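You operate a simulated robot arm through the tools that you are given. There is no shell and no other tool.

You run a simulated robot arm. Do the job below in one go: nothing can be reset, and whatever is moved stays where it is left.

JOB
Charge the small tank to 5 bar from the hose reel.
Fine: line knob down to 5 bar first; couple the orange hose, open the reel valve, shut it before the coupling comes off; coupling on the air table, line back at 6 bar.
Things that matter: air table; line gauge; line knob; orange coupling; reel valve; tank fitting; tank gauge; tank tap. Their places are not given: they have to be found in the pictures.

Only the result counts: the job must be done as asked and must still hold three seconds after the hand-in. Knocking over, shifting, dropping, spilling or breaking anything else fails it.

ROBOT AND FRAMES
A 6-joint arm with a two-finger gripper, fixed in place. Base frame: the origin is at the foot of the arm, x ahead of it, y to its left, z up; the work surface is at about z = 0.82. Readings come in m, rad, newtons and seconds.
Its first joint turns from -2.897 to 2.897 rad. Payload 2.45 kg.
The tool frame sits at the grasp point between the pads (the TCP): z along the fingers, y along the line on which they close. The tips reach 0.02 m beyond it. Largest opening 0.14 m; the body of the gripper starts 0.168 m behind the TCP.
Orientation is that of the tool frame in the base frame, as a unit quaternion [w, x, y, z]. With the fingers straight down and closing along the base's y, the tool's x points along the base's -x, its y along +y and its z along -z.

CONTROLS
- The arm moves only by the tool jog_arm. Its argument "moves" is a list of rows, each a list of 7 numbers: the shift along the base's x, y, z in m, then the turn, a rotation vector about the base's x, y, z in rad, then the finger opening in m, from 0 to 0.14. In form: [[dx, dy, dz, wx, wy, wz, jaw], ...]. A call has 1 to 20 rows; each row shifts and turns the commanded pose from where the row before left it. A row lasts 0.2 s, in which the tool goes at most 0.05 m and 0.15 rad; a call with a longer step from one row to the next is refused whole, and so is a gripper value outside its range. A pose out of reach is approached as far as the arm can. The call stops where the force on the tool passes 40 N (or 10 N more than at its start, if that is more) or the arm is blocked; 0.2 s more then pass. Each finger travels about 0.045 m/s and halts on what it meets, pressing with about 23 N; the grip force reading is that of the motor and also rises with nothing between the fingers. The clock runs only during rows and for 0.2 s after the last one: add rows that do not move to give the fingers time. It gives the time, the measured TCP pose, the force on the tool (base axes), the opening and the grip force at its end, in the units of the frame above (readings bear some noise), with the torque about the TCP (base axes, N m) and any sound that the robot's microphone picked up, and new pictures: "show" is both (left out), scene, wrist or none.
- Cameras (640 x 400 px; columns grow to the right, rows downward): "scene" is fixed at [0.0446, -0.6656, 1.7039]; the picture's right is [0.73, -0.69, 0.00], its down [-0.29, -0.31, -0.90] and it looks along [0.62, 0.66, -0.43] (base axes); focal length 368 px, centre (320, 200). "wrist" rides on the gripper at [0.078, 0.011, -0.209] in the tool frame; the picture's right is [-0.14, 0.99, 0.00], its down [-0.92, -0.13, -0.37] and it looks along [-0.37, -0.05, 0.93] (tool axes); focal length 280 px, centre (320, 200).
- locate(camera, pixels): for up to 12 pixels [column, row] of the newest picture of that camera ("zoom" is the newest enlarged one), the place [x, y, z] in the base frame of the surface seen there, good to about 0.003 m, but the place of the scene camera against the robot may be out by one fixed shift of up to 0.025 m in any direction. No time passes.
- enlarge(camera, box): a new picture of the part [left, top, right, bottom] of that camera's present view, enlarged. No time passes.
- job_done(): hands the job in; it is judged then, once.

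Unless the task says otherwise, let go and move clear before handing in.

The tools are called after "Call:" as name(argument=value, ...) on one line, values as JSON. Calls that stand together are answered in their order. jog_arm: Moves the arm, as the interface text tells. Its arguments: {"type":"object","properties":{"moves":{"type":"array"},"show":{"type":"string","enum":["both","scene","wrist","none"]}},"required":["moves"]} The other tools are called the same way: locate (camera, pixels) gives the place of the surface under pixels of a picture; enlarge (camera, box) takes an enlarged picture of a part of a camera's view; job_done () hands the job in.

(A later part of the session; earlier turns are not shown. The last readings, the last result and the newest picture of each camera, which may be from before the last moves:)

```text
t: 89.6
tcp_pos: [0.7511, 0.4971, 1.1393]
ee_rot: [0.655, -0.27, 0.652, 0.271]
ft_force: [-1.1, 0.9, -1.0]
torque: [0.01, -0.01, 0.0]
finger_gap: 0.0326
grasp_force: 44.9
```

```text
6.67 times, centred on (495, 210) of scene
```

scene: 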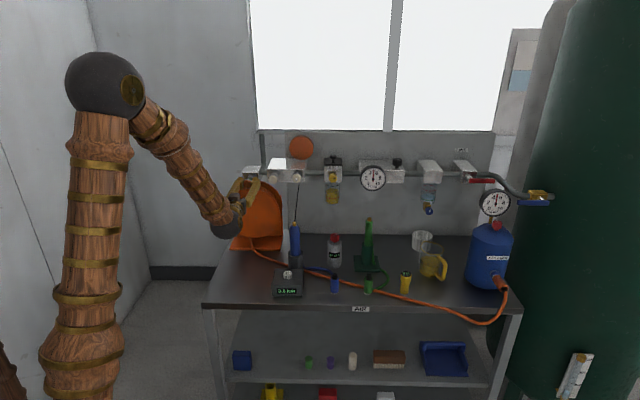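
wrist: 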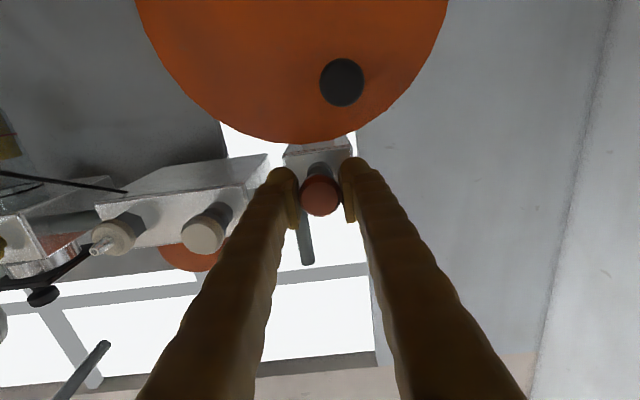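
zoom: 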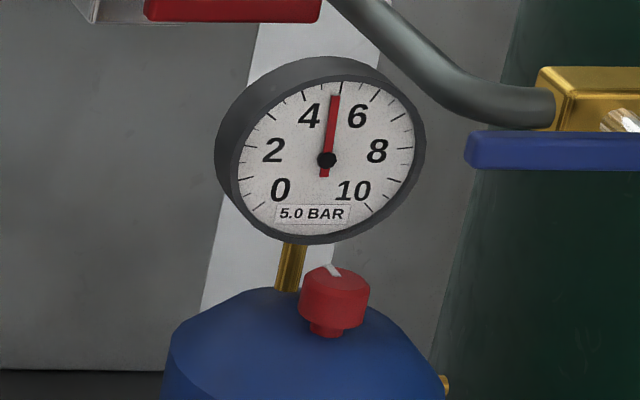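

Tank needle is just short of the 5 tick. I'll wait a few more calls to converge.

Call:
jog_arm(moves=[[0, 0, 0, 0, 0, 0, 0.01], [0, 0, 0, 0, 0, 0, 0.01], [0, 0, 0, 0, 0, 0, 0.01], [0, 0, 0, 0, 0, 0, 0.01], [0, 0, 0, 0, 0, 0, 0.01], [0, 0, 0, 0, 0, 0, 0.01], [0, 0, 0, 0, 0, 0, 0.01], [0, 0, 0, 0, 0, 0, 0.01], [0, 0, 0, 0, 0, 0, 0.01], [0, 0, 0, 0, 0, 0, 0.01], [0, 0, 0, 0, 0, 0, 0.01], [0, 0, 0, 0, 0, 0, 0.01], [0, 0, 0, 0, 0, 0, 0.01], [0, 0, 0, 0, 0, 0, 0.01], [0, 0, 0, 0, 0, 0, 0.01], [0, 0, 0, 0, 0, 0, 0.01], [0, 0, 0, 0, 0, 0, 0.01], [0, 0, 0, 0, 0, 0, 0.01], [0, 0, 0, 0, 0, 0, 0.01], [0, 0, 0, 0, 0, 0, 0.01]], show="none")

Call:
jog_arm(moves=[[0, 0, 0, 0, 0, 0, 0.01], [0, 0, 0, 0, 0, 0, 0.01], [0, 0, 0, 0, 0, 0, 0.01], [0, 0, 0, 0, 0, 0, 0.01], [0, 0, 0, 0, 0, 0, 0.01], [0, 0, 0, 0, 0, 0, 0.01], [0, 0, 0, 0, 0, 0, 0.01], [0, 0, 0, 0, 0, 0, 0.01], [0, 0, 0, 0, 0, 0, 0.01], [0, 0, 0, 0, 0, 0, 0.01], [0, 0, 0, 0, 0, 0, 0.01], [0, 0, 0, 0, 0, 0, 0.01], [0, 0, 0, 0, 0, 0, 0.01], [0, 0, 0, 0, 0, 0, 0.01], [0, 0, 0, 0, 0, 0, 0.01], [0, 0, 0, 0, 0, 0, 0.01], [0, 0, 0, 0, 0, 0, 0.01], [0, 0, 0, 0, 0, 0, 0.01], [0, 0, 0, 0, 0, 0, 0.01], [0, 0, 0, 0, 0, 0, 0.01]], show="scene")

Call:
enlarge(camera="scene", box=[478, 188, 512, 220])

Call:
enlarge(camera="scene", box=[358, 164, 390, 194])

```text
t: 93.8
tcp_pos: [0.751, 0.4968, 1.1401]
ee_rot: [0.655, -0.27, 0.652, 0.271]
ft_force: [-0.5, 0.3, 0.2]
torque: [0.03, -0.01, -0.01]
finger_gap: 0.0321
grasp_force: 45.0
```

```text
t: 98.0
tcp_pos: [0.7524, 0.4977, 1.1407]
ee_rot: [0.656, -0.27, 0.651, 0.271]
ft_force: [-0.4, 0.0, 0.6]
torque: [0.0, 0.01, 0.02]
finger_gap: 0.0322
grasp_force: 45.5
```

scene: 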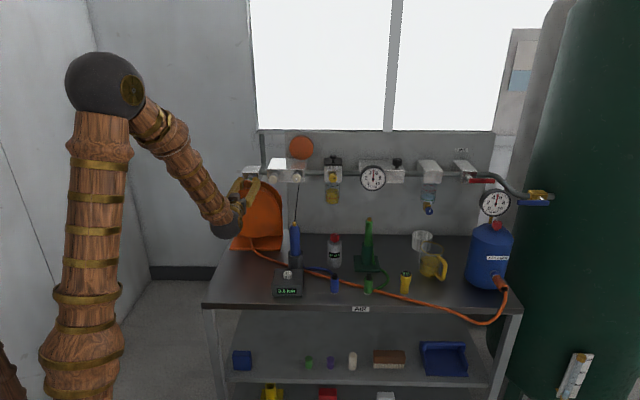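

```text
12.50 times, centred on (495, 204) of scene
```

zoom: 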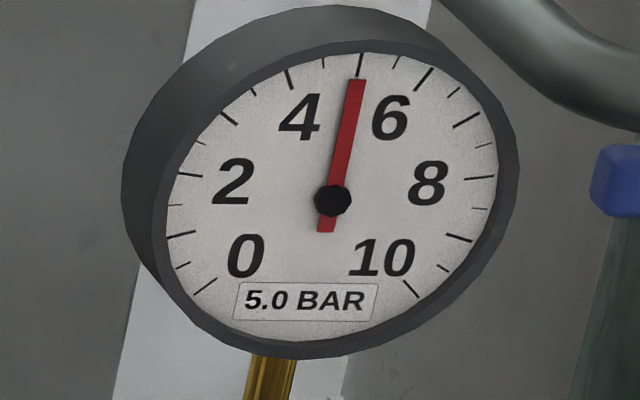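

```text
13.33 times, centred on (374, 179) of scene
```

zoom: 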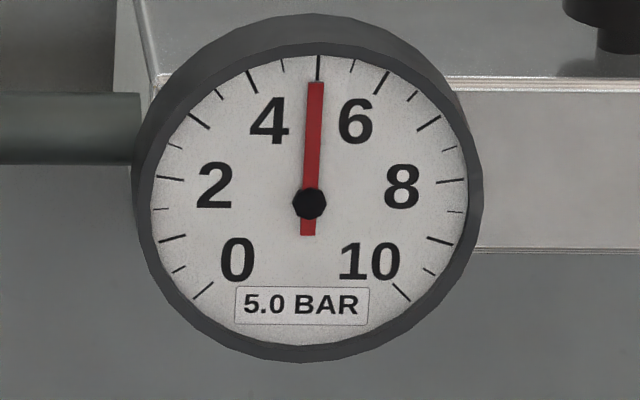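

The tank needle is on the 5 tick (about 4.98). Now I'll push the reel valve back in fully.

Call:
jog_arm(moves=[[0.0019, 0.0019, 0, 0, 0, 0, 0.01], [0.0019, 0.0019, 0, 0, 0, 0, 0.01], [0.0019, 0.0019, 0, 0, 0, 0, 0.01], [0.0019, 0.0019, 0, 0, 0, 0, 0.01], [0.0019, 0.0019, 0, 0, 0, 0, 0.01], [0.0015, 0.0015, 0, 0, 0, 0, 0.01], [0, 0, 0, 0, 0, 0, 0.01]])

Call:
locate(camera="wrist", pixels=[[320, 196], [315, 200], [326, 200], [322, 172]])

Call:
enlarge(camera="wrist", box=[265, 130, 375, 220])

```text
t: 99.6
tcp_pos: [0.7625, 0.5086, 1.1403]
ee_rot: [0.655, -0.271, 0.651, 0.271]
ft_force: [-2.8, 2.2, 8.5]
torque: [0.08, -0.05, 0.03]
finger_gap: 0.0323
grasp_force: 45.2
```

scene: 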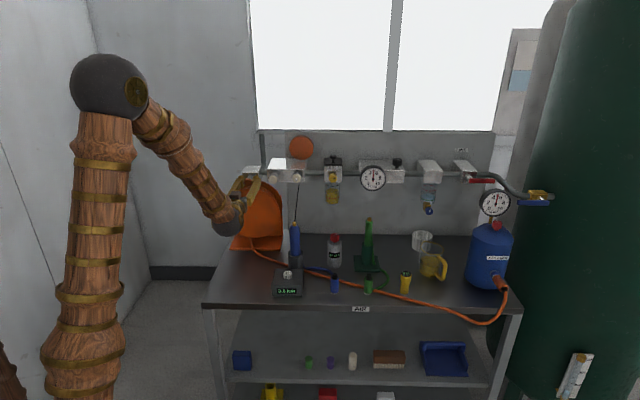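
wrist: 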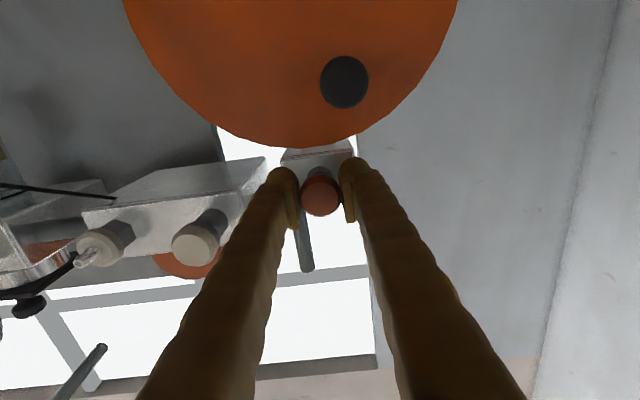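

```text
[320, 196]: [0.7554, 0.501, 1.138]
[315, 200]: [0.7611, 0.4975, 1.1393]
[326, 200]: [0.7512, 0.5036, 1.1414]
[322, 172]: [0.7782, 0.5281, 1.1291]
```

```text
4.44 times, centred on (320, 175) of wrist
```

zoom: 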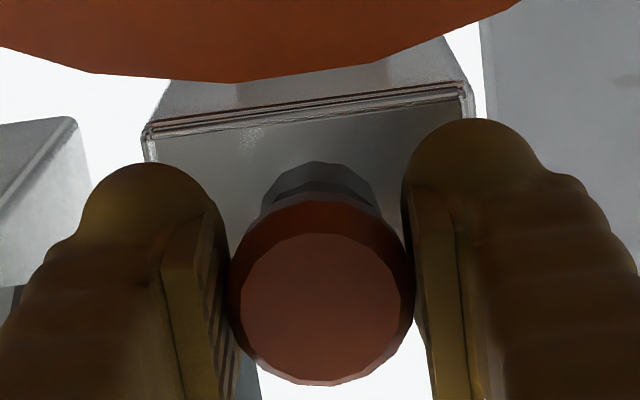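

The knob is back at its original depth (d≈0.888). I'll press a little more to confirm it is against its inner stop.

Call:
jog_arm(moves=[[0.001, 0.001, 0, 0, 0, 0, 0.01], [0.0008, 0.0008, 0, 0, 0, 0, 0.01], [0, 0, 0, 0, 0, 0, 0.01]], show="none")

```text
t: 100.4
tcp_pos: [0.7639, 0.5091, 1.1395]
ee_rot: [0.656, -0.27, 0.651, 0.271]
ft_force: [-27.3, -21.3, 10.7]
torque: [0.11, -0.09, 0.04]
finger_gap: 0.0323
grasp_force: 45.2
```

The valve is firmly shut (34 N at the stop). I'll relieve, release, back off, and tilt up for the return trip.

Call:
jog_arm(moves=[[-0.0013, -0.0013, 0, 0, 0, 0, 0.01], [0, 0, 0, 0, 0, 0, 0.03], [0, 0, 0, 0, 0, 0, 0.045], [0, 0, 0, 0, 0, 0, 0.06], [0, 0, 0, 0, 0, 0, 0.06], [-0.0177, -0.0169, 0.0008, 0, 0, 0, 0.06], [-0.0177, -0.0169, 0.0008, 0, 0, 0, 0.06], [-0.0177, -0.0169, 0.0008, 0, 0, 0, 0.06], [-0.0177, -0.0169, 0.0006, 0, 0, 0, 0.065], [-0.0186, -0.0213, 0.0179, -0.0926, 0.0926, 0, 0.07], [-0.0186, -0.0213, 0.0179, -0.0926, 0.0926, 0, 0.07], [-0.0186, -0.0213, 0.0179, -0.0926, 0.0926, 0, 0.07], [-0.0186, -0.0213, 0.0179, -0.0926, 0.0926, 0, 0.07], [-0.0186, -0.0213, 0.0179, -0.0926, 0.0926, 0, 0.07], [-0.0187, -0.0211, 0.0177, -0.0924, 0.0924, 0, 0.07], [0, 0, 0, 0, 0, 0, 0.07]])

Call:
enlarge(camera="scene", box=[478, 188, 512, 220])

Call:
enlarge(camera="scene", box=[220, 150, 300, 210])

```text
t: 103.8
tcp_pos: [0.5814, 0.3133, 1.2526]
ee_rot: [0.355, -0.351, 0.853, 0.149]
ft_force: [0.0, -1.5, 0.0]
torque: [0.09, -0.03, 0.03]
finger_gap: 0.0699
grasp_force: 0.1
```

scene: 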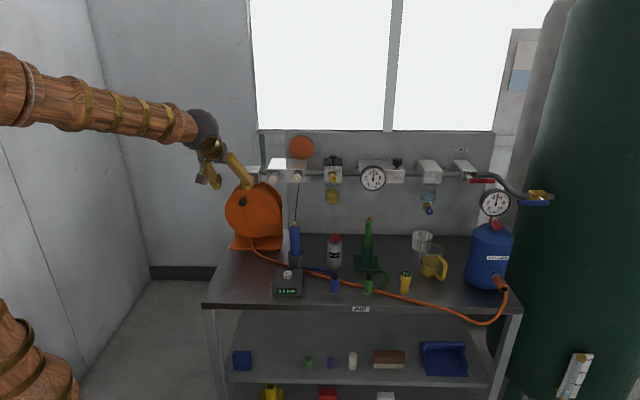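
wrist: 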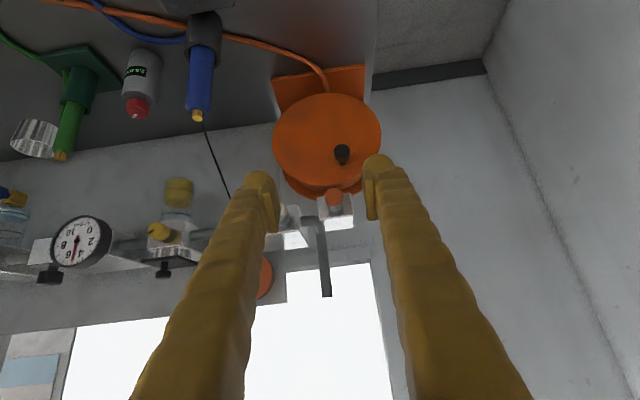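

```text
12.50 times, centred on (495, 204) of scene
```

zoom: 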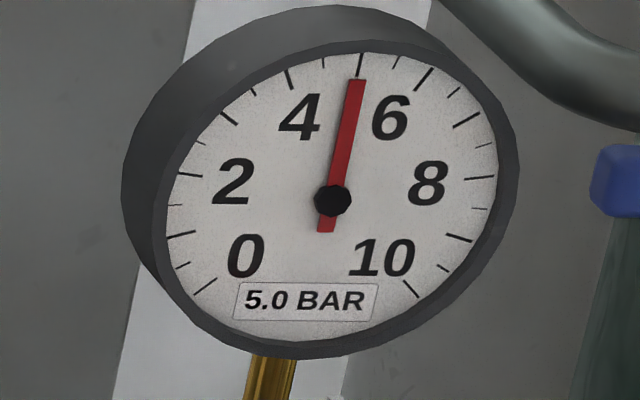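

```text
6.67 times, centred on (260, 180) of scene
```

zoom: 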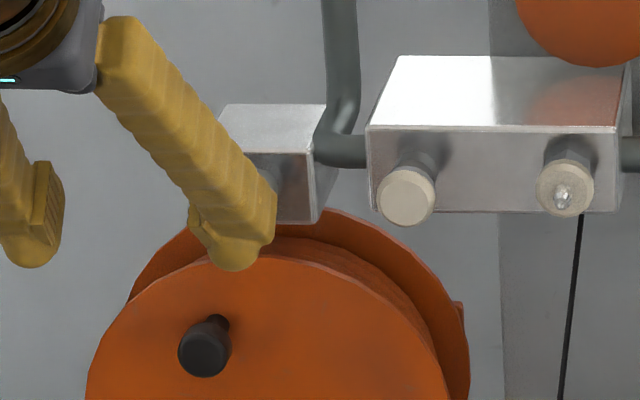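

The tank holds 5.0 BAR. I'll retrace the path back toward the tank with the earlier roll.

Call:
jog_arm(moves=[[0.02335, -0.03824, -0.01, 0.0719, 0.0719, -0.1016, 0.07], [0.02335, -0.03824, -0.01, 0.0719, 0.0719, -0.1016, 0.07], [0.02335, -0.03824, -0.01, 0.0719, 0.0719, -0.1016, 0.07], [0.02335, -0.03824, -0.01, 0.0719, 0.0719, -0.1016, 0.07], [0.02335, -0.03824, -0.01, 0.0719, 0.0719, -0.1016, 0.07], [0.02335, -0.03824, -0.01, 0.0719, 0.0719, -0.1016, 0.07], [0.02335, -0.03824, -0.01, 0.0719, 0.0719, -0.1016, 0.07], [0.02335, -0.03824, -0.01, 0.0719, 0.0719, -0.1016, 0.07], [0.02335, -0.03824, -0.01, 0.0719, 0.0719, -0.1016, 0.07], [0.02335, -0.03824, -0.01, 0.0719, 0.0719, -0.1016, 0.07], [0.02335, -0.03824, -0.01, 0.0719, 0.0719, -0.1016, 0.07], [0.02335, -0.03824, -0.01, 0.0719, 0.0719, -0.1016, 0.07], [0.02335, -0.03824, -0.01, 0.0719, 0.0719, -0.1016, 0.07], [0.02335, -0.03824, -0.01, 0.0719, 0.0719, -0.1016, 0.07], [0.02335, -0.03824, -0.01, 0.0719, 0.0719, -0.1016, 0.07], [0.02335, -0.03824, -0.01, 0.0719, 0.0719, -0.1016, 0.07], [0.02335, -0.03824, -0.01, 0.0719, 0.0719, -0.1016, 0.07], [0, 0, 0, 0, 0, 0, 0.07]])

```text
t: 107.6
tcp_pos: [0.977, -0.3363, 1.0798]
ee_rot: [-0.016, 0.681, 0.624, 0.381]
ft_force: [-0.1, 0.5, -0.9]
torque: [0.02, 0.05, 0.0]
finger_gap: 0.0701
grasp_force: 0.1
```

scene: 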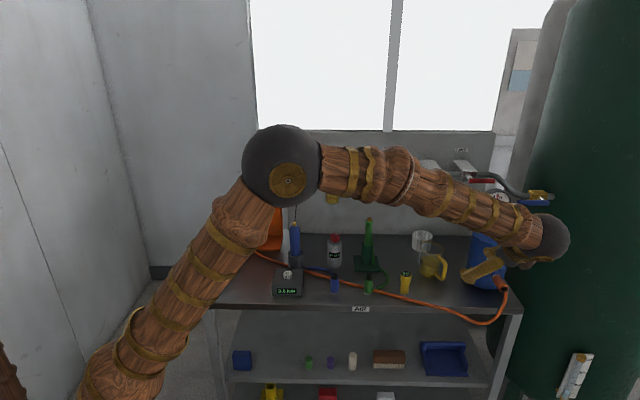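
wrist: 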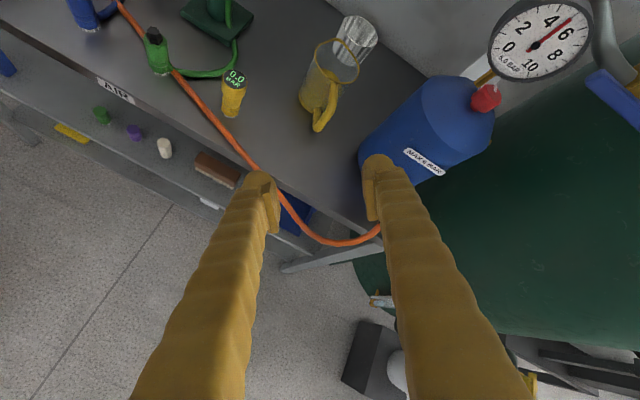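

Everything matches the earlier view. I'll reverse the tilt-down move to stand behind the coupling.

Call:
jog_arm(moves=[[0.018, -0.018, -0.03, 0.0926, -0.0926, 0, 0.07], [0.018, -0.018, -0.03, 0.0926, -0.0926, 0, 0.07], [0.018, -0.018, -0.03, 0.0926, -0.0926, 0, 0.07], [0.018, -0.018, -0.03, 0.0926, -0.0926, 0, 0.07], [0.018, -0.018, -0.03, 0.0926, -0.0926, 0, 0.07], [0.018, -0.018, -0.03, 0.0926, -0.0926, 0, 0.07], [0, 0, 0, 0, 0, 0, 0.07]])

Call:
enlarge(camera="wrist", box=[250, 120, 390, 230])

```text
t: 109.2
tcp_pos: [1.0867, -0.4433, 0.8996]
ee_rot: [-0.03, 0.522, 0.477, 0.707]
ft_force: [1.1, -0.4, 0.6]
torque: [-0.01, 0.01, 0.01]
finger_gap: 0.07
grasp_force: 0.1
```

scene: 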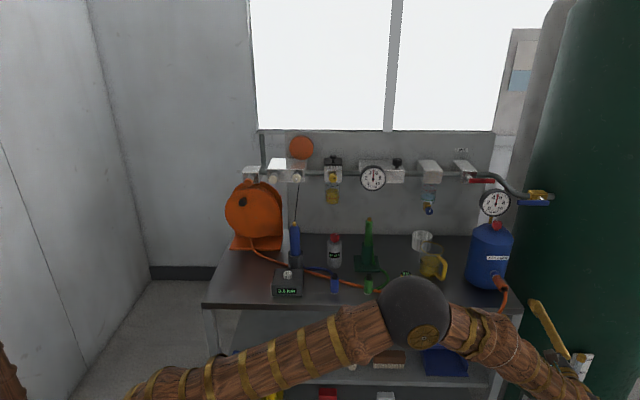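
wrist: 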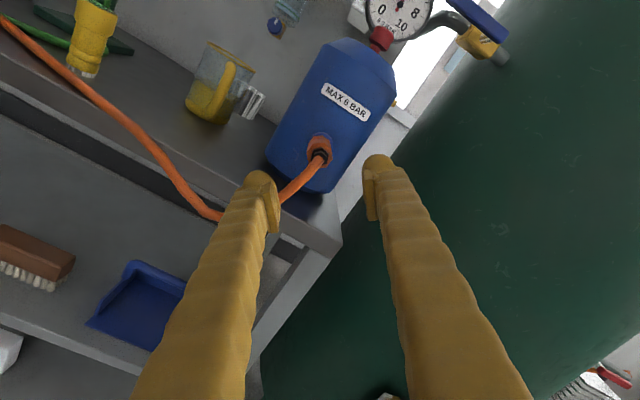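

```text
3.64 times, centred on (320, 175) of wrist
```

zoom: 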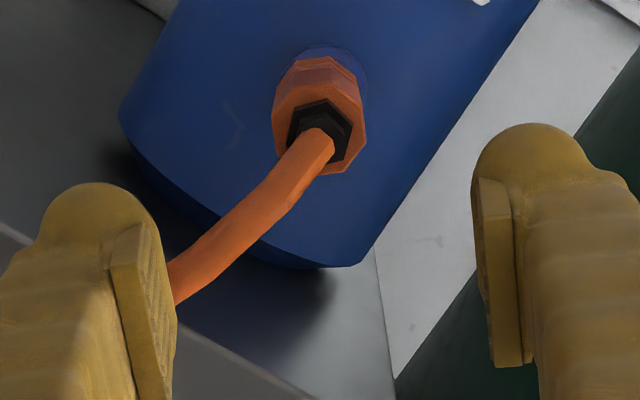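

The coupling sits between the fingers in view. I'll advance along n to the same grasp position.

Call:
jog_arm(moves=[[0.021, 0.021, 0, 0, 0, 0, 0.07], [0.022, 0.022, 0, 0, 0, 0, 0.07], [0.022, 0.022, 0, 0, 0, 0, 0.07], [0.02, 0.02, 0, 0, 0, 0, 0.07], [0.0125, 0.0125, 0.0005, 0, 0, 0, 0.07], [0, 0, 0, 0, 0, 0, 0.07]])

Call:
enlarge(camera="wrist", box=[265, 130, 375, 220])

Call:
enlarge(camera="scene", box=[470, 260, 534, 310])

```text
t: 110.6
tcp_pos: [1.1838, -0.3451, 0.9011]
ee_rot: [-0.031, 0.522, 0.477, 0.706]
ft_force: [0.1, 1.1, 0.2]
torque: [-0.02, 0.02, 0.01]
finger_gap: 0.0701
grasp_force: 0.1
```

scene: 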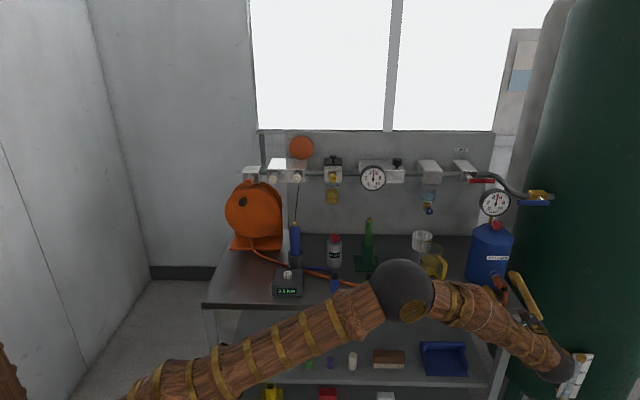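
wrist: 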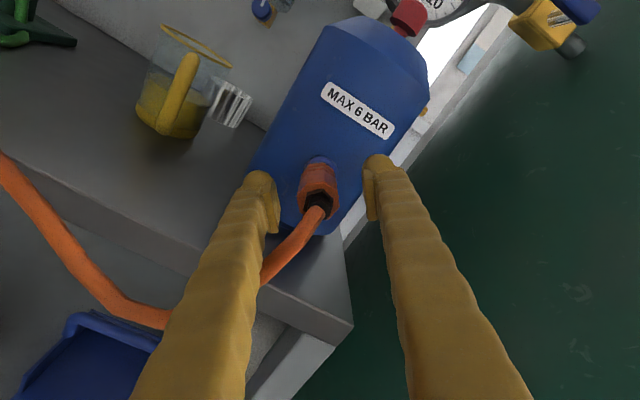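

```text
4.44 times, centred on (320, 175) of wrist
```

zoom: 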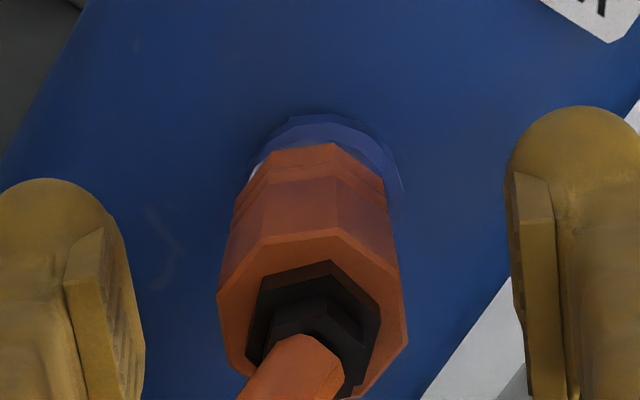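

```text
8.00 times, centred on (502, 285) of scene
```

zoom: 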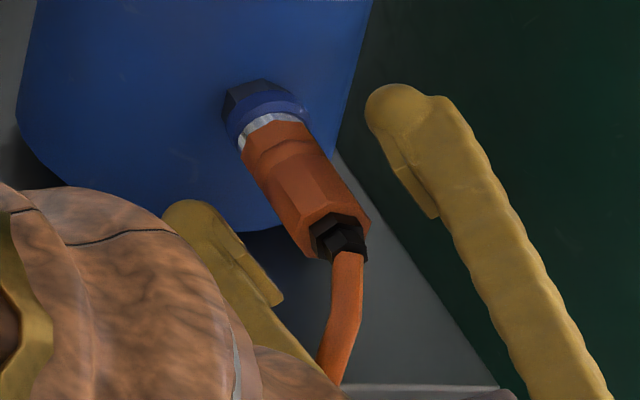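

Aligned as before. I'll close on the coupling body.

Call:
jog_arm(moves=[[0, 0, 0, 0, 0, 0, 0.05], [0, 0, 0, 0, 0, 0, 0.035], [0, 0, 0, 0, 0, 0, 0.02], [0, 0, 0, 0, 0, 0, 0.005], [0, 0, 0, 0, 0, 0, 0], [0, 0, 0, 0, 0, 0, 0], [0, 0, 0, 0, 0, 0, 0]], show="wrist")

```text
t: 112.2
tcp_pos: [1.1847, -0.3465, 0.9012]
ee_rot: [-0.031, 0.522, 0.478, 0.705]
ft_force: [-5.4, 6.0, -5.4]
torque: [-0.13, 0.06, 0.2]
finger_gap: 0.0281
grasp_force: 23.3
```

wrist: 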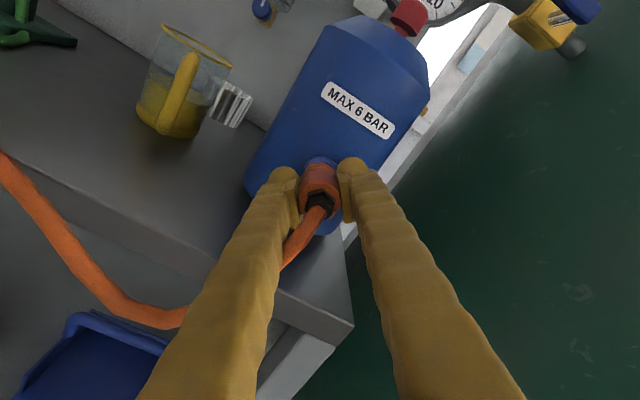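

Gripped (gap 0.028). I'll relieve the small side force and pull back gradually, watching the force.

Call:
jog_arm(moves=[[-0.0005, 0.0005, -0.0006, 0, 0, 0, 0], [-0.001, -0.001, 0, 0, 0, 0, 0], [-0.001, -0.001, 0, 0, 0, 0, 0], [-0.001, -0.001, 0, 0, 0, 0, 0], [0, 0, 0, 0, 0, 0, 0]])

Call:
enlarge(camera="scene", box=[470, 260, 534, 310])

```text
t: 113.4
tcp_pos: [1.1788, -0.3479, 0.9004]
ee_rot: [-0.029, 0.521, 0.478, 0.706]
ft_force: [15.6, 0.4, 4.3]
torque: [0.06, 0.03, -0.2]
finger_gap: 0.0284
grasp_force: 22.9
```

scene: 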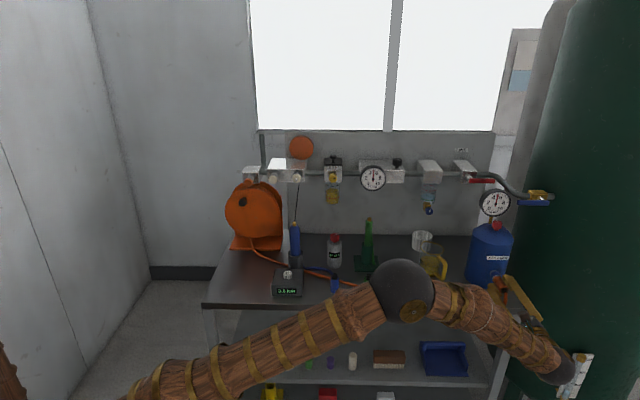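
wrist: 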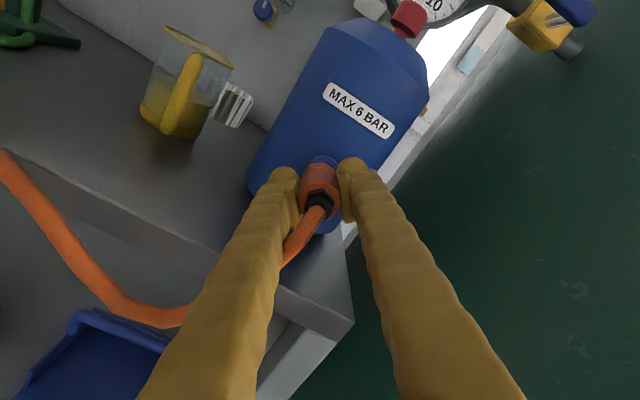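

```text
8.00 times, centred on (502, 285) of scene
```

zoom: 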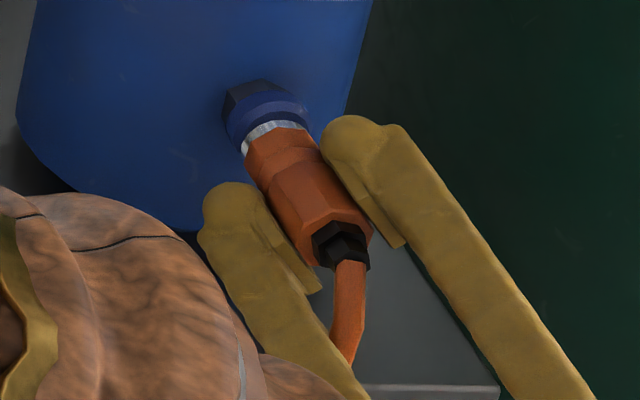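

The coupling is moving off: its ring is now separated from the boss and the tank has not moved. I'll keep pulling back slowly.

Call:
jog_arm(moves=[[-0.002, -0.003, 0, 0, 0, 0, 0], [-0.003, -0.003, 0, 0, 0, 0, 0], [-0.004, -0.004, 0, 0, 0, 0, 0], [-0.005, -0.005, 0, 0, 0, 0, 0], [-0.007, -0.007, 0, 0, 0, 0, 0], [-0.007, -0.007, 0, 0, 0, 0, 0], [0, 0, 0, 0, 0, 0, 0]])

Call:
enlarge(camera="scene", box=[470, 180, 534, 310])

```text
t: 115.0
tcp_pos: [1.1515, -0.3784, 0.9009]
ee_rot: [-0.029, 0.522, 0.478, 0.706]
ft_force: [0.4, -0.2, -0.7]
torque: [0.02, 0.01, 0.02]
finger_gap: 0.0284
grasp_force: 22.5
```

scene: 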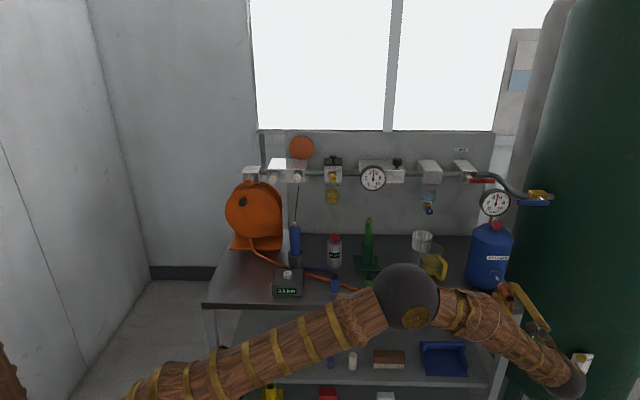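
wrist: 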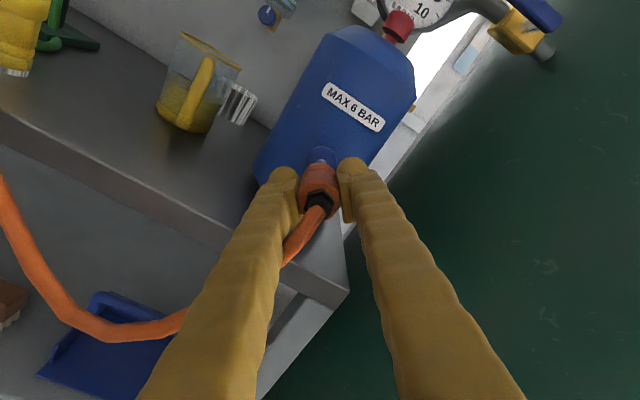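

```text
3.08 times, centred on (502, 245) of scene
```

zoom: 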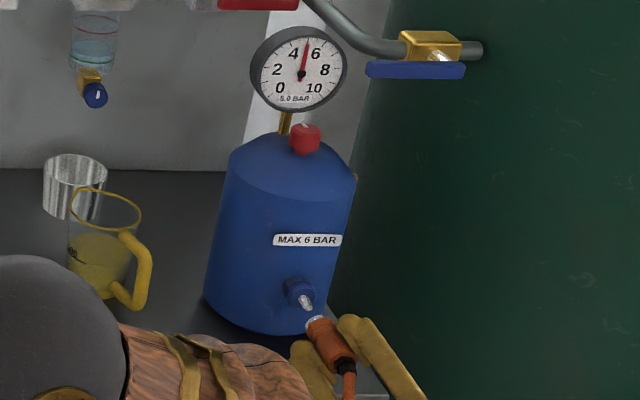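

The coupling is off with the tank still at 5.0 BAR. I'll retreat further, then tilt back upright slowly while raising.

Call:
jog_arm(moves=[[-0.012, -0.012, 0, 0, 0, 0, 0], [-0.012, -0.012, 0, 0, 0, 0, 0], [-0.01, -0.01, 0, 0, 0, 0, 0], [0, 0, 0.0065, -0.07405, 0.07405, 0, 0], [0, 0, 0.0065, -0.07405, 0.07405, 0, 0], [0, 0, 0.0065, -0.07405, 0.07405, 0, 0], [0, 0, 0.0065, -0.07405, 0.07405, 0, 0], [0, 0, 0.0065, -0.07405, 0.07405, 0, 0], [0, 0, 0.0065, -0.07405, 0.07405, 0, 0], [0, 0, 0.0065, -0.07405, 0.07405, 0, 0], [0, 0, 0.0065, -0.07405, 0.07405, 0, 0], [0, 0, 0.0065, -0.07405, 0.07405, 0, 0], [0, 0, 0.0065, -0.07405, 0.07405, 0, 0], [0, 0, 0.0065, -0.07405, 0.07405, 0, 0], [0, 0, 0.0065, -0.07405, 0.07405, 0, 0], [0, 0, 0.0065, -0.07405, 0.07405, 0, 0], [0, 0, 0.0065, -0.07405, 0.07405, 0, 0], [0, 0, 0.0065, -0.07405, 0.07405, 0, 0], [0, 0, 0, 0, 0, 0, 0]])

Call:
enlarge(camera="wrist", box=[265, 140, 375, 230])

Call:
enlarge(camera="scene", box=[400, 220, 560, 310])

```text
t: 119.0
tcp_pos: [1.1163, -0.4118, 0.9975]
ee_rot: [0.001, 0.736, 0.676, -0.002]
ft_force: [-1.0, 0.7, -0.4]
torque: [0.01, -0.02, 0.04]
finger_gap: 0.0282
grasp_force: 22.9
```

scene: 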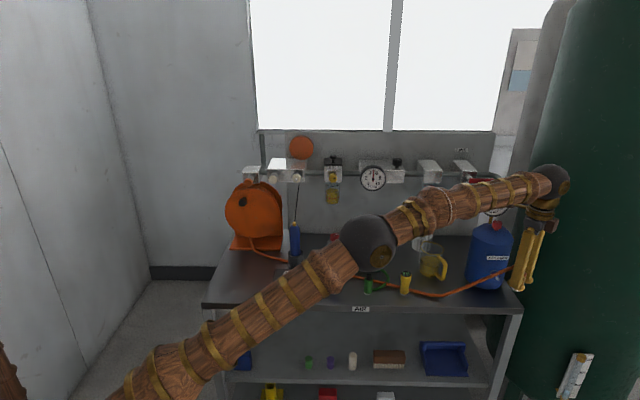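
wrist: 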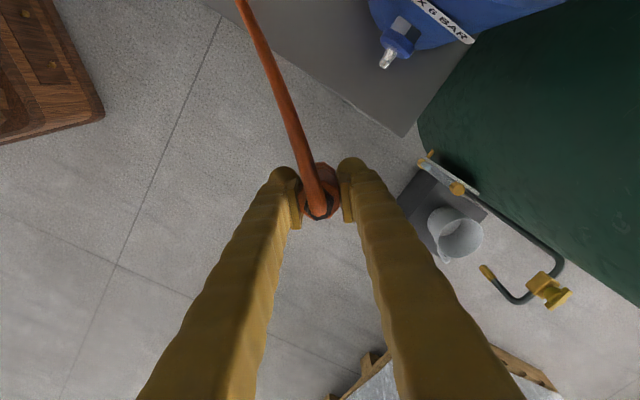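

```text
4.44 times, centred on (320, 185) of wrist
```

zoom: 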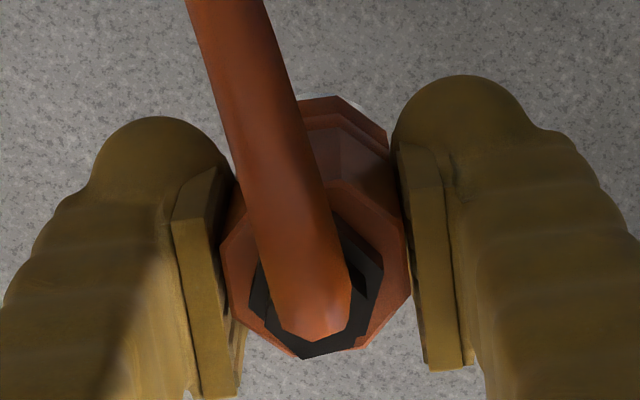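

```text
4.00 times, centred on (480, 265) of scene
```

zoom: 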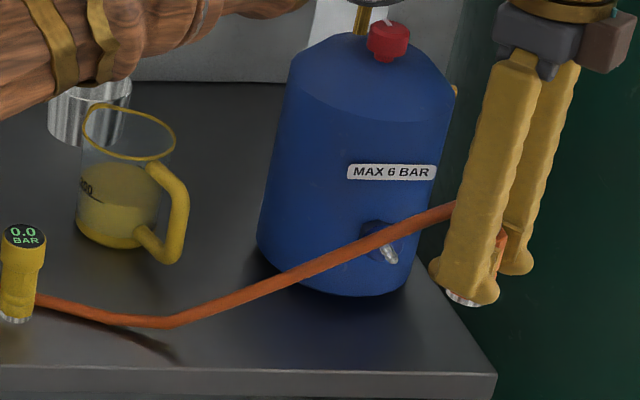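

The coupling hangs vertically in the grip. I'll carry it over a clear spot of the bench (s≈0.93, d≈0.625), away from the jug handle, and start to lower it.

Call:
jog_arm(moves=[[-0.0021, 0.024, 0, 0, 0, 0, 0], [-0.0021, 0.024, 0, 0, 0, 0, 0], [-0.0021, 0.024, 0, 0, 0, 0, 0], [-0.0021, 0.024, 0, 0, 0, 0, 0], [-0.0021, 0.024, 0, 0, 0, 0, 0], [-0.0021, 0.024, 0, 0, 0, 0, 0], [-0.0021, 0.024, 0, 0, 0, 0, 0], [-0.0021, 0.0238, 0, 0, 0, 0, 0], [0, 0, -0.02, 0, 0, 0, 0], [0, 0, -0.02, 0, 0, 0, 0], [0, 0, -0.02, 0, 0, 0, 0], [0, 0, -0.02, 0, 0, 0, 0], [0, 0, -0.02, 0, 0, 0, 0], [0, 0, 0, 0, 0, 0, 0]])

Call:
enlarge(camera="scene", box=[400, 220, 520, 310])

```text
t: 122.0
tcp_pos: [1.1013, -0.2211, 0.8961]
ee_rot: [0.001, 0.737, 0.676, -0.001]
ft_force: [-0.5, -0.2, -0.6]
torque: [0.01, 0.0, 0.01]
finger_gap: 0.0283
grasp_force: 23.3
```

scene: 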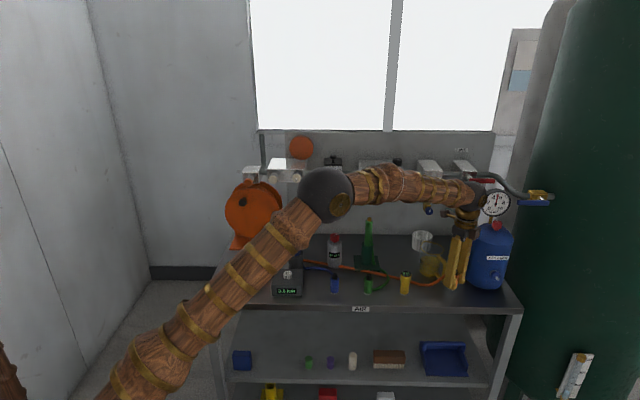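
wrist: 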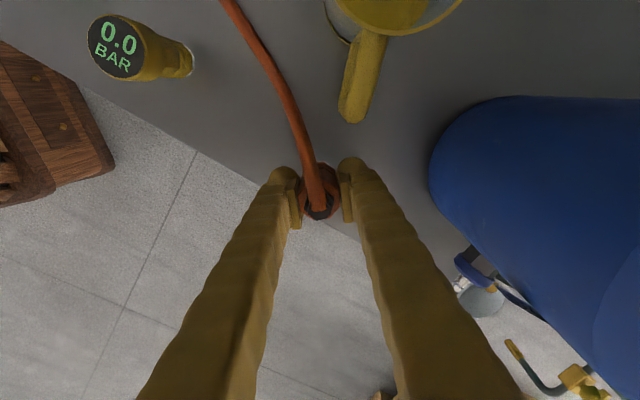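

```text
4.44 times, centred on (460, 265) of scene
```

zoom: 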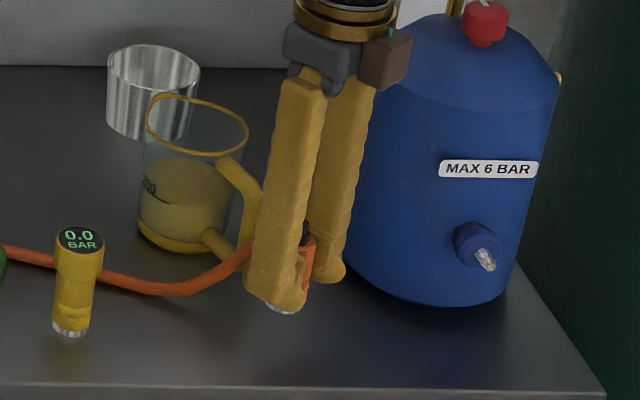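

About 3-4 cm above the bench still. I'll lower in small steps until I feel contact.

Call:
jog_arm(moves=[[0, 0, -0.01, 0, 0, 0, 0], [0, 0, -0.01, 0, 0, 0, 0], [0, 0, -0.005, 0, 0, 0, 0], [0, 0, -0.004, 0, 0, 0, 0], [0, 0, -0.003, 0, 0, 0, 0], [0, 0, 0, 0, 0, 0, 0]], show="none")

```text
t: 123.4
tcp_pos: [1.1001, -0.2206, 0.865]
ee_rot: [0.0, 0.736, 0.676, 0.0]
ft_force: [-0.2, 0.2, -1.1]
torque: [0.0, -0.02, 0.01]
finger_gap: 0.0285
grasp_force: 22.5
```

Call:
jog_arm(moves=[[0, 0, -0.0015, 0, 0, 0, 0], [0, 0, -0.0015, 0, 0, 0, 0], [0, 0, -0.001, 0, 0, 0, 0], [0, 0, 0, 0, 0, 0, 0]], show="none")

```text
t: 124.4
tcp_pos: [1.0995, -0.22, 0.8608]
ee_rot: [0.001, 0.737, 0.676, -0.001]
ft_force: [0.1, -0.4, -0.7]
torque: [-0.02, -0.01, -0.02]
finger_gap: 0.0283
grasp_force: 23.1
```

No contact force yet at z=0.861. I'll take a few more 1 mm steps.

Call:
jog_arm(moves=[[0, 0, -0.001, 0, 0, 0, 0], [0, 0, -0.001, 0, 0, 0, 0], [0, 0, 0, 0, 0, 0, 0]])

Call:
enlarge(camera="scene", box=[430, 260, 490, 305])

```text
t: 125.2
tcp_pos: [1.1017, -0.2194, 0.8591]
ee_rot: [0.001, 0.737, 0.676, -0.002]
ft_force: [0.0, 0.9, -0.5]
torque: [-0.03, 0.02, -0.01]
finger_gap: 0.0284
grasp_force: 23.0
```

scene: 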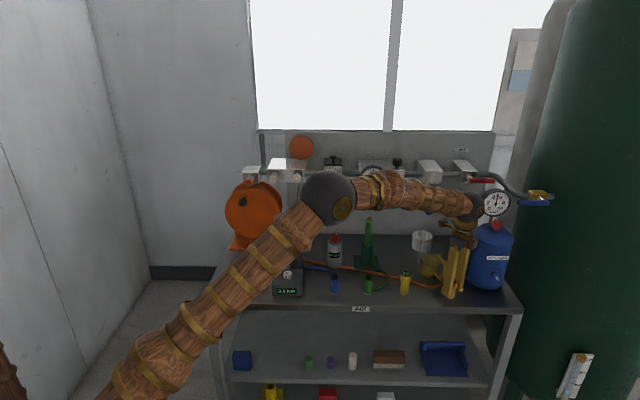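
wrist: 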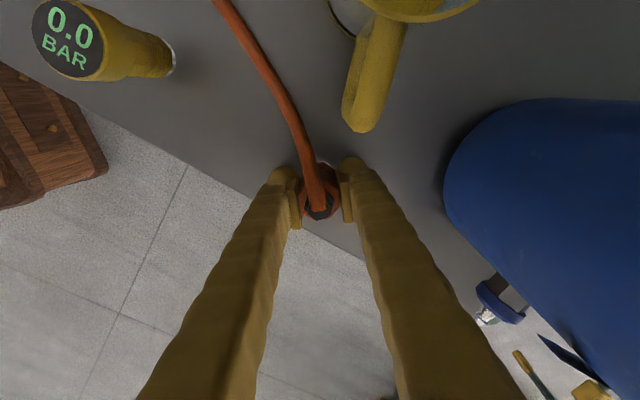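

```text
8.89 times, centred on (460, 282) of scene
```

zoom: 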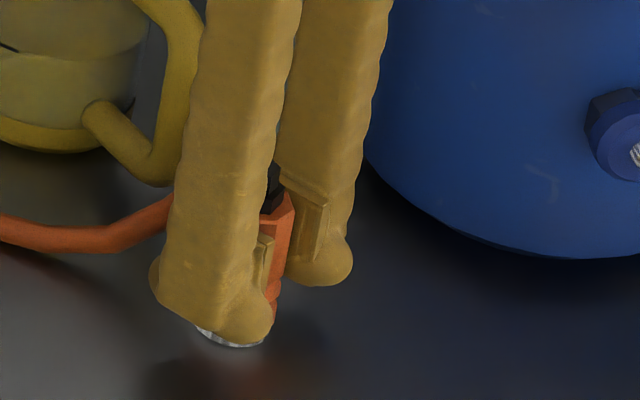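

Call:
jog_arm(moves=[[0, 0, -0.001, 0, 0, 0, 0], [0, 0, -0.001, 0, 0, 0, 0], [0, 0, -0.001, 0, 0, 0, 0], [0, 0, 0, 0, 0, 0, 0]], show="none")

```text
t: 126.2
tcp_pos: [1.1013, -0.2196, 0.8587]
ee_rot: [0.002, 0.737, 0.676, 0.0]
ft_force: [-4.2, 4.1, 18.2]
torque: [0.42, 0.04, 0.06]
finger_gap: 0.0283
grasp_force: 22.9
```

Contact: 18 N upward. I'll relieve by 1.5 mm, open the fingers gently and check that it stands.

Call:
jog_arm(moves=[[0, 0, 0.0015, 0, 0, 0, 0], [0, 0, 0, 0, 0, 0, 0], [0, 0, 0, 0, 0, 0, 0.02], [0, 0, 0, 0, 0, 0, 0.03], [0, 0, 0, 0, 0, 0, 0.038], [0, 0, 0, 0, 0, 0, 0.046], [0, 0, 0, 0, 0, 0, 0.052], [0, 0, 0, 0, 0, 0, 0.052]])

Call:
enlarge(camera="wrist", box=[250, 110, 390, 240])

Call:
enlarge(camera="scene", box=[430, 260, 490, 305])

```text
t: 128.0
tcp_pos: [1.1008, -0.2195, 0.8574]
ee_rot: [0.001, 0.737, 0.676, 0.0]
ft_force: [-0.5, -0.4, -0.6]
torque: [-0.04, 0.0, 0.0]
finger_gap: 0.0519
grasp_force: 0.1
```

scene: 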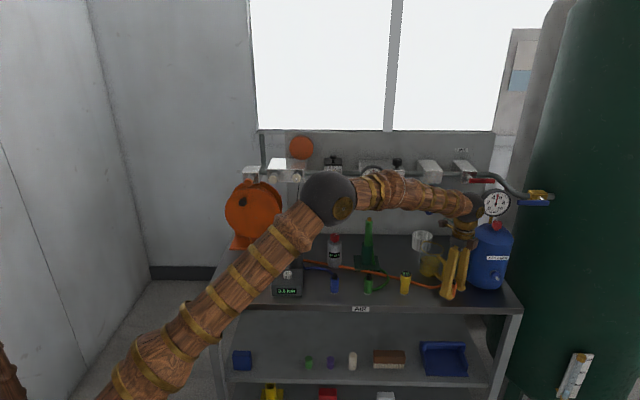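
wrist: 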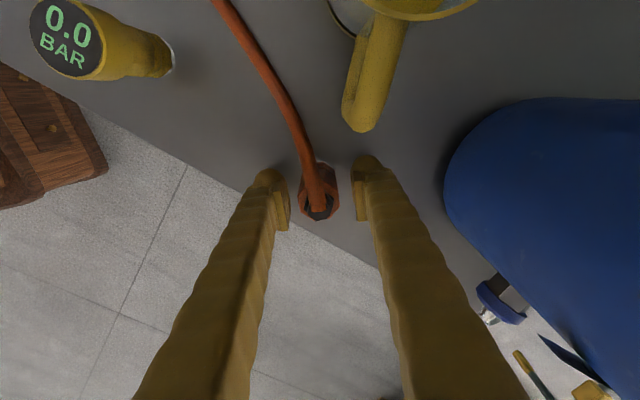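

```text
3.08 times, centred on (320, 175) of wrist
```

zoom: 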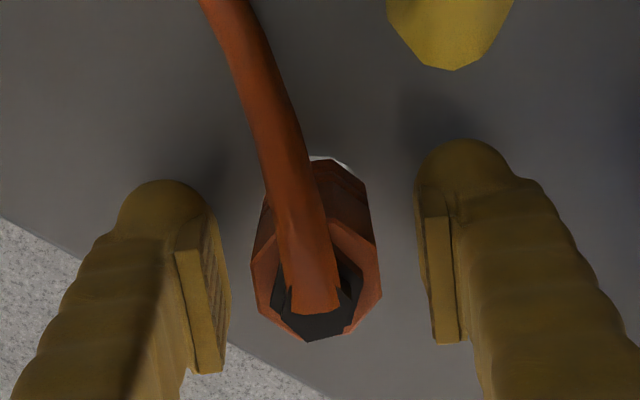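

```text
8.89 times, centred on (460, 282) of scene
```

zoom: 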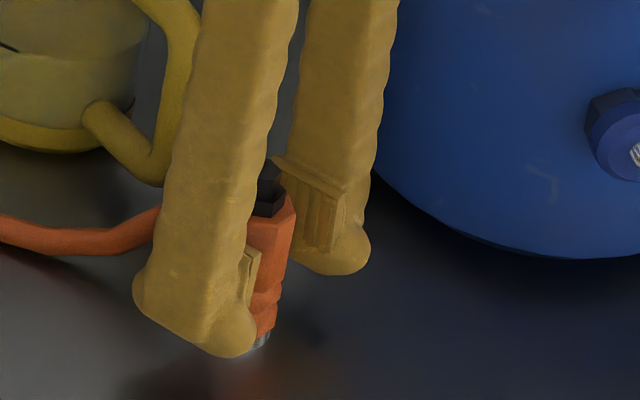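

It stands upright, free of both fingers. I'll raise straight up clear of it.

Call:
jog_arm(moves=[[0, 0, 0.015, 0, 0, 0, 0.054], [0, 0, 0.02, 0, 0, 0, 0.054], [0, 0, 0.025, 0, 0, 0, 0.054], [0, 0, 0.03, 0, 0, 0, 0.054], [0, 0, 0.03, 0, 0, 0, 0.054], [0, 0, 0.03, 0, 0, 0, 0.054], [0, 0, 0.03, 0, 0, 0, 0.06], [0, 0, 0, 0, 0, 0, 0.06]])

Call:
enlarge(camera="scene", box=[400, 220, 520, 310])

```text
t: 129.8
tcp_pos: [1.1009, -0.2202, 1.0394]
ee_rot: [0.0, 0.737, 0.676, 0.0]
ft_force: [0.4, -0.6, 0.6]
torque: [0.01, -0.02, -0.04]
finger_gap: 0.0601
grasp_force: 0.0
```

scene: 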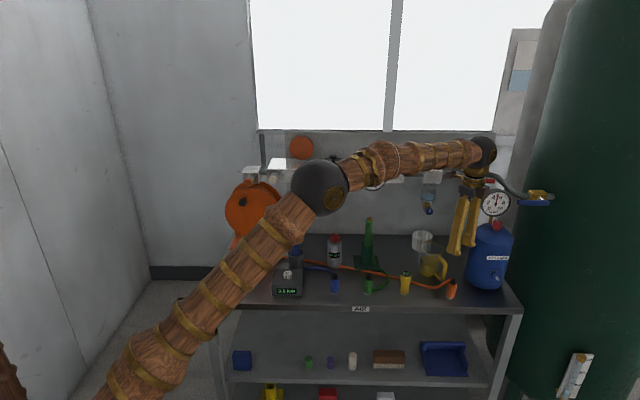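
wrist: 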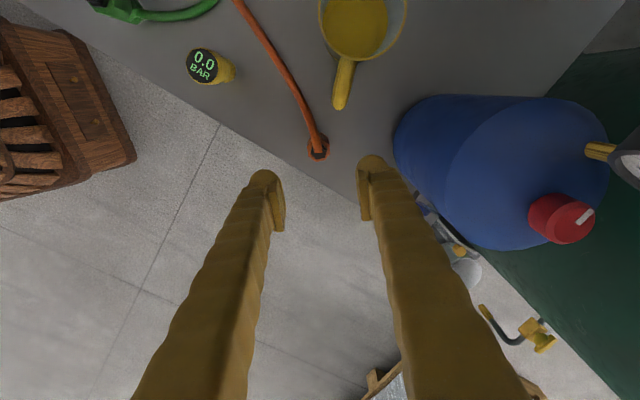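

```text
4.44 times, centred on (460, 265) of scene
```

zoom: 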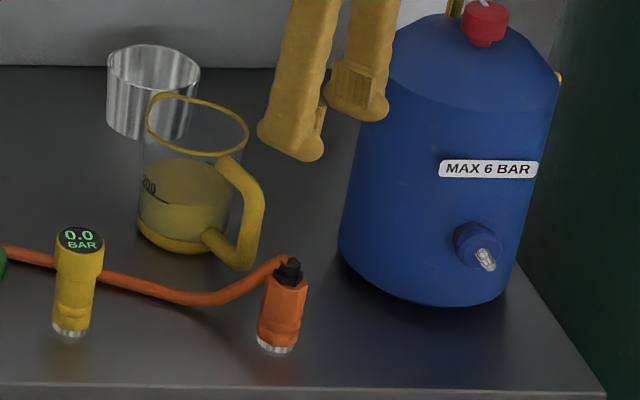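

The coupling stands upright on the bench. Now I'll go back to the regulator knob: raise, roll and tilt as before.

Call:
jog_arm(moves=[[0, 0, 0.03, 0, 0, 0, 0.07], [0, 0, 0.03, 0, 0, 0, 0.07], [-0.0063, 0.01, 0.0165, 0, 0, 0.1437, 0.07], [-0.0063, 0.01, 0.0165, 0, 0, 0.1437, 0.07], [-0.0063, 0.01, 0.0165, 0, 0, 0.1437, 0.07], [-0.0063, 0.01, 0.0165, 0, 0, 0.1437, 0.07], [-0.0063, 0.01, 0.0165, 0, 0, 0.1437, 0.07], [-0.0063, 0.01, 0.0165, 0, 0, 0.1437, 0.07], [-0.0063, 0.01, 0.0165, 0, 0, 0.1437, 0.07], [-0.0063, 0.01, 0.0165, 0, 0, 0.1437, 0.07], [-0.0063, 0.01, 0.0165, 0, 0, 0.1437, 0.07], [-0.0063, 0.01, 0.0165, 0, 0, 0.1437, 0.07], [-0.0063, 0.01, 0.0165, 0, 0, 0.1437, 0.07], [-0.0063, 0.01, 0.0165, 0, 0, 0.1437, 0.07], [-0.0063, 0.01, 0.0165, 0, 0, 0.1437, 0.07], [-0.0063, 0.01, 0.0165, 0, 0, 0.1437, 0.07], [-0.0063, 0.01, 0, 0, 0, 0.1437, 0.07], [-0.0063, 0.01, 0, 0, 0, 0.1437, 0.07], [0, 0, 0, 0, 0, 0.1437, 0.07], [0, 0, 0, 0, 0, 0, 0.07]], show="scene")

```text
t: 134.0
tcp_pos: [0.9994, -0.0607, 1.3293]
ee_rot: [0.0, -0.383, 0.924, 0.001]
ft_force: [0.0, 0.0, -0.2]
torque: [-0.01, 0.01, 0.03]
finger_gap: 0.0701
grasp_force: 0.1
```

scene: 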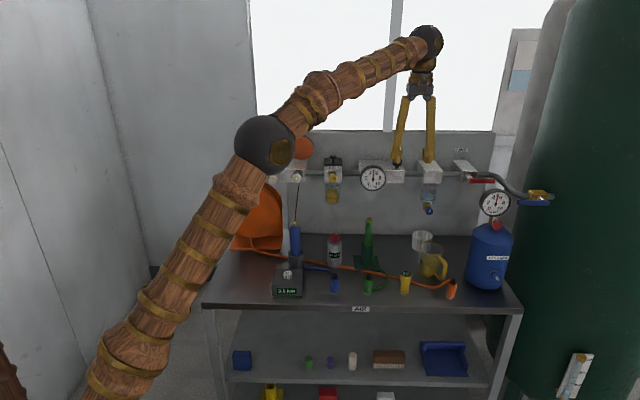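

Orientation is as expected (tool x at 225°). I'll tilt 45° and move to 10 cm short of the knob.

Call:
jog_arm(moves=[[0, 0, 0.005, 0.0926, -0.0926, 0, 0.065], [0, 0, 0.005, 0.0926, -0.0926, 0, 0.065], [0, 0, 0, 0.0926, -0.0926, 0, 0.065], [0, 0, 0, 0.0926, -0.0926, 0, 0.065], [0, 0, 0, 0.0926, -0.0926, 0, 0.065], [0, 0, 0, 0.0926, -0.0926, 0, 0.065], [0.0314, 0.0282, -0.0098, 0, 0, 0, 0.065], [0.0314, 0.0282, -0.0098, 0, 0, 0, 0.065], [0.0314, 0.0282, -0.0098, 0, 0, 0, 0.065], [0.0314, 0.0282, -0.0098, 0, 0, 0, 0.065], [0.0314, 0.0282, -0.0098, 0, 0, 0, 0.065], [0, 0, 0, 0, 0, 0, 0.065]])

Call:
enlarge(camera="wrist", box=[270, 110, 370, 200])

```text
t: 136.6
tcp_pos: [1.1562, 0.0824, 1.2899]
ee_rot: [0.355, -0.354, 0.853, 0.147]
ft_force: [0.0, -0.8, 1.1]
torque: [0.03, 0.01, 0.0]
finger_gap: 0.065
grasp_force: 0.1
```

scene: 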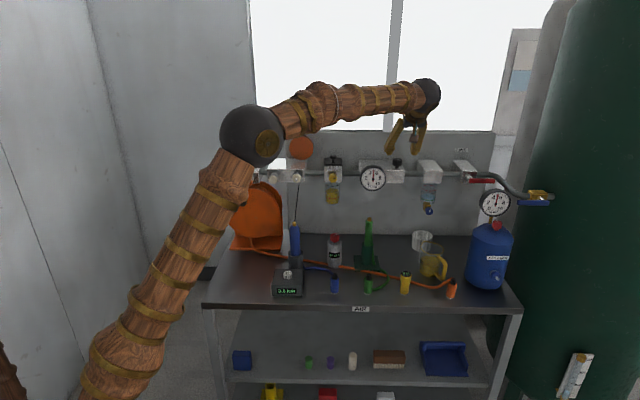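
wrist: 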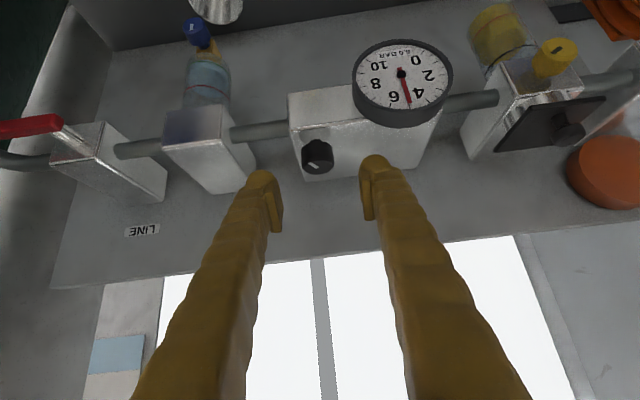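

```text
4.44 times, centred on (320, 155) of wrist
```

zoom: 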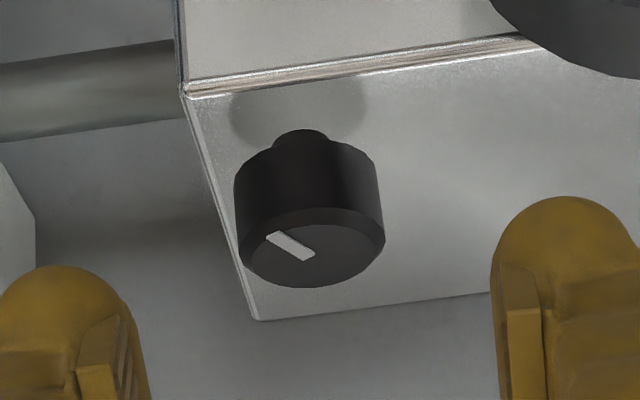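

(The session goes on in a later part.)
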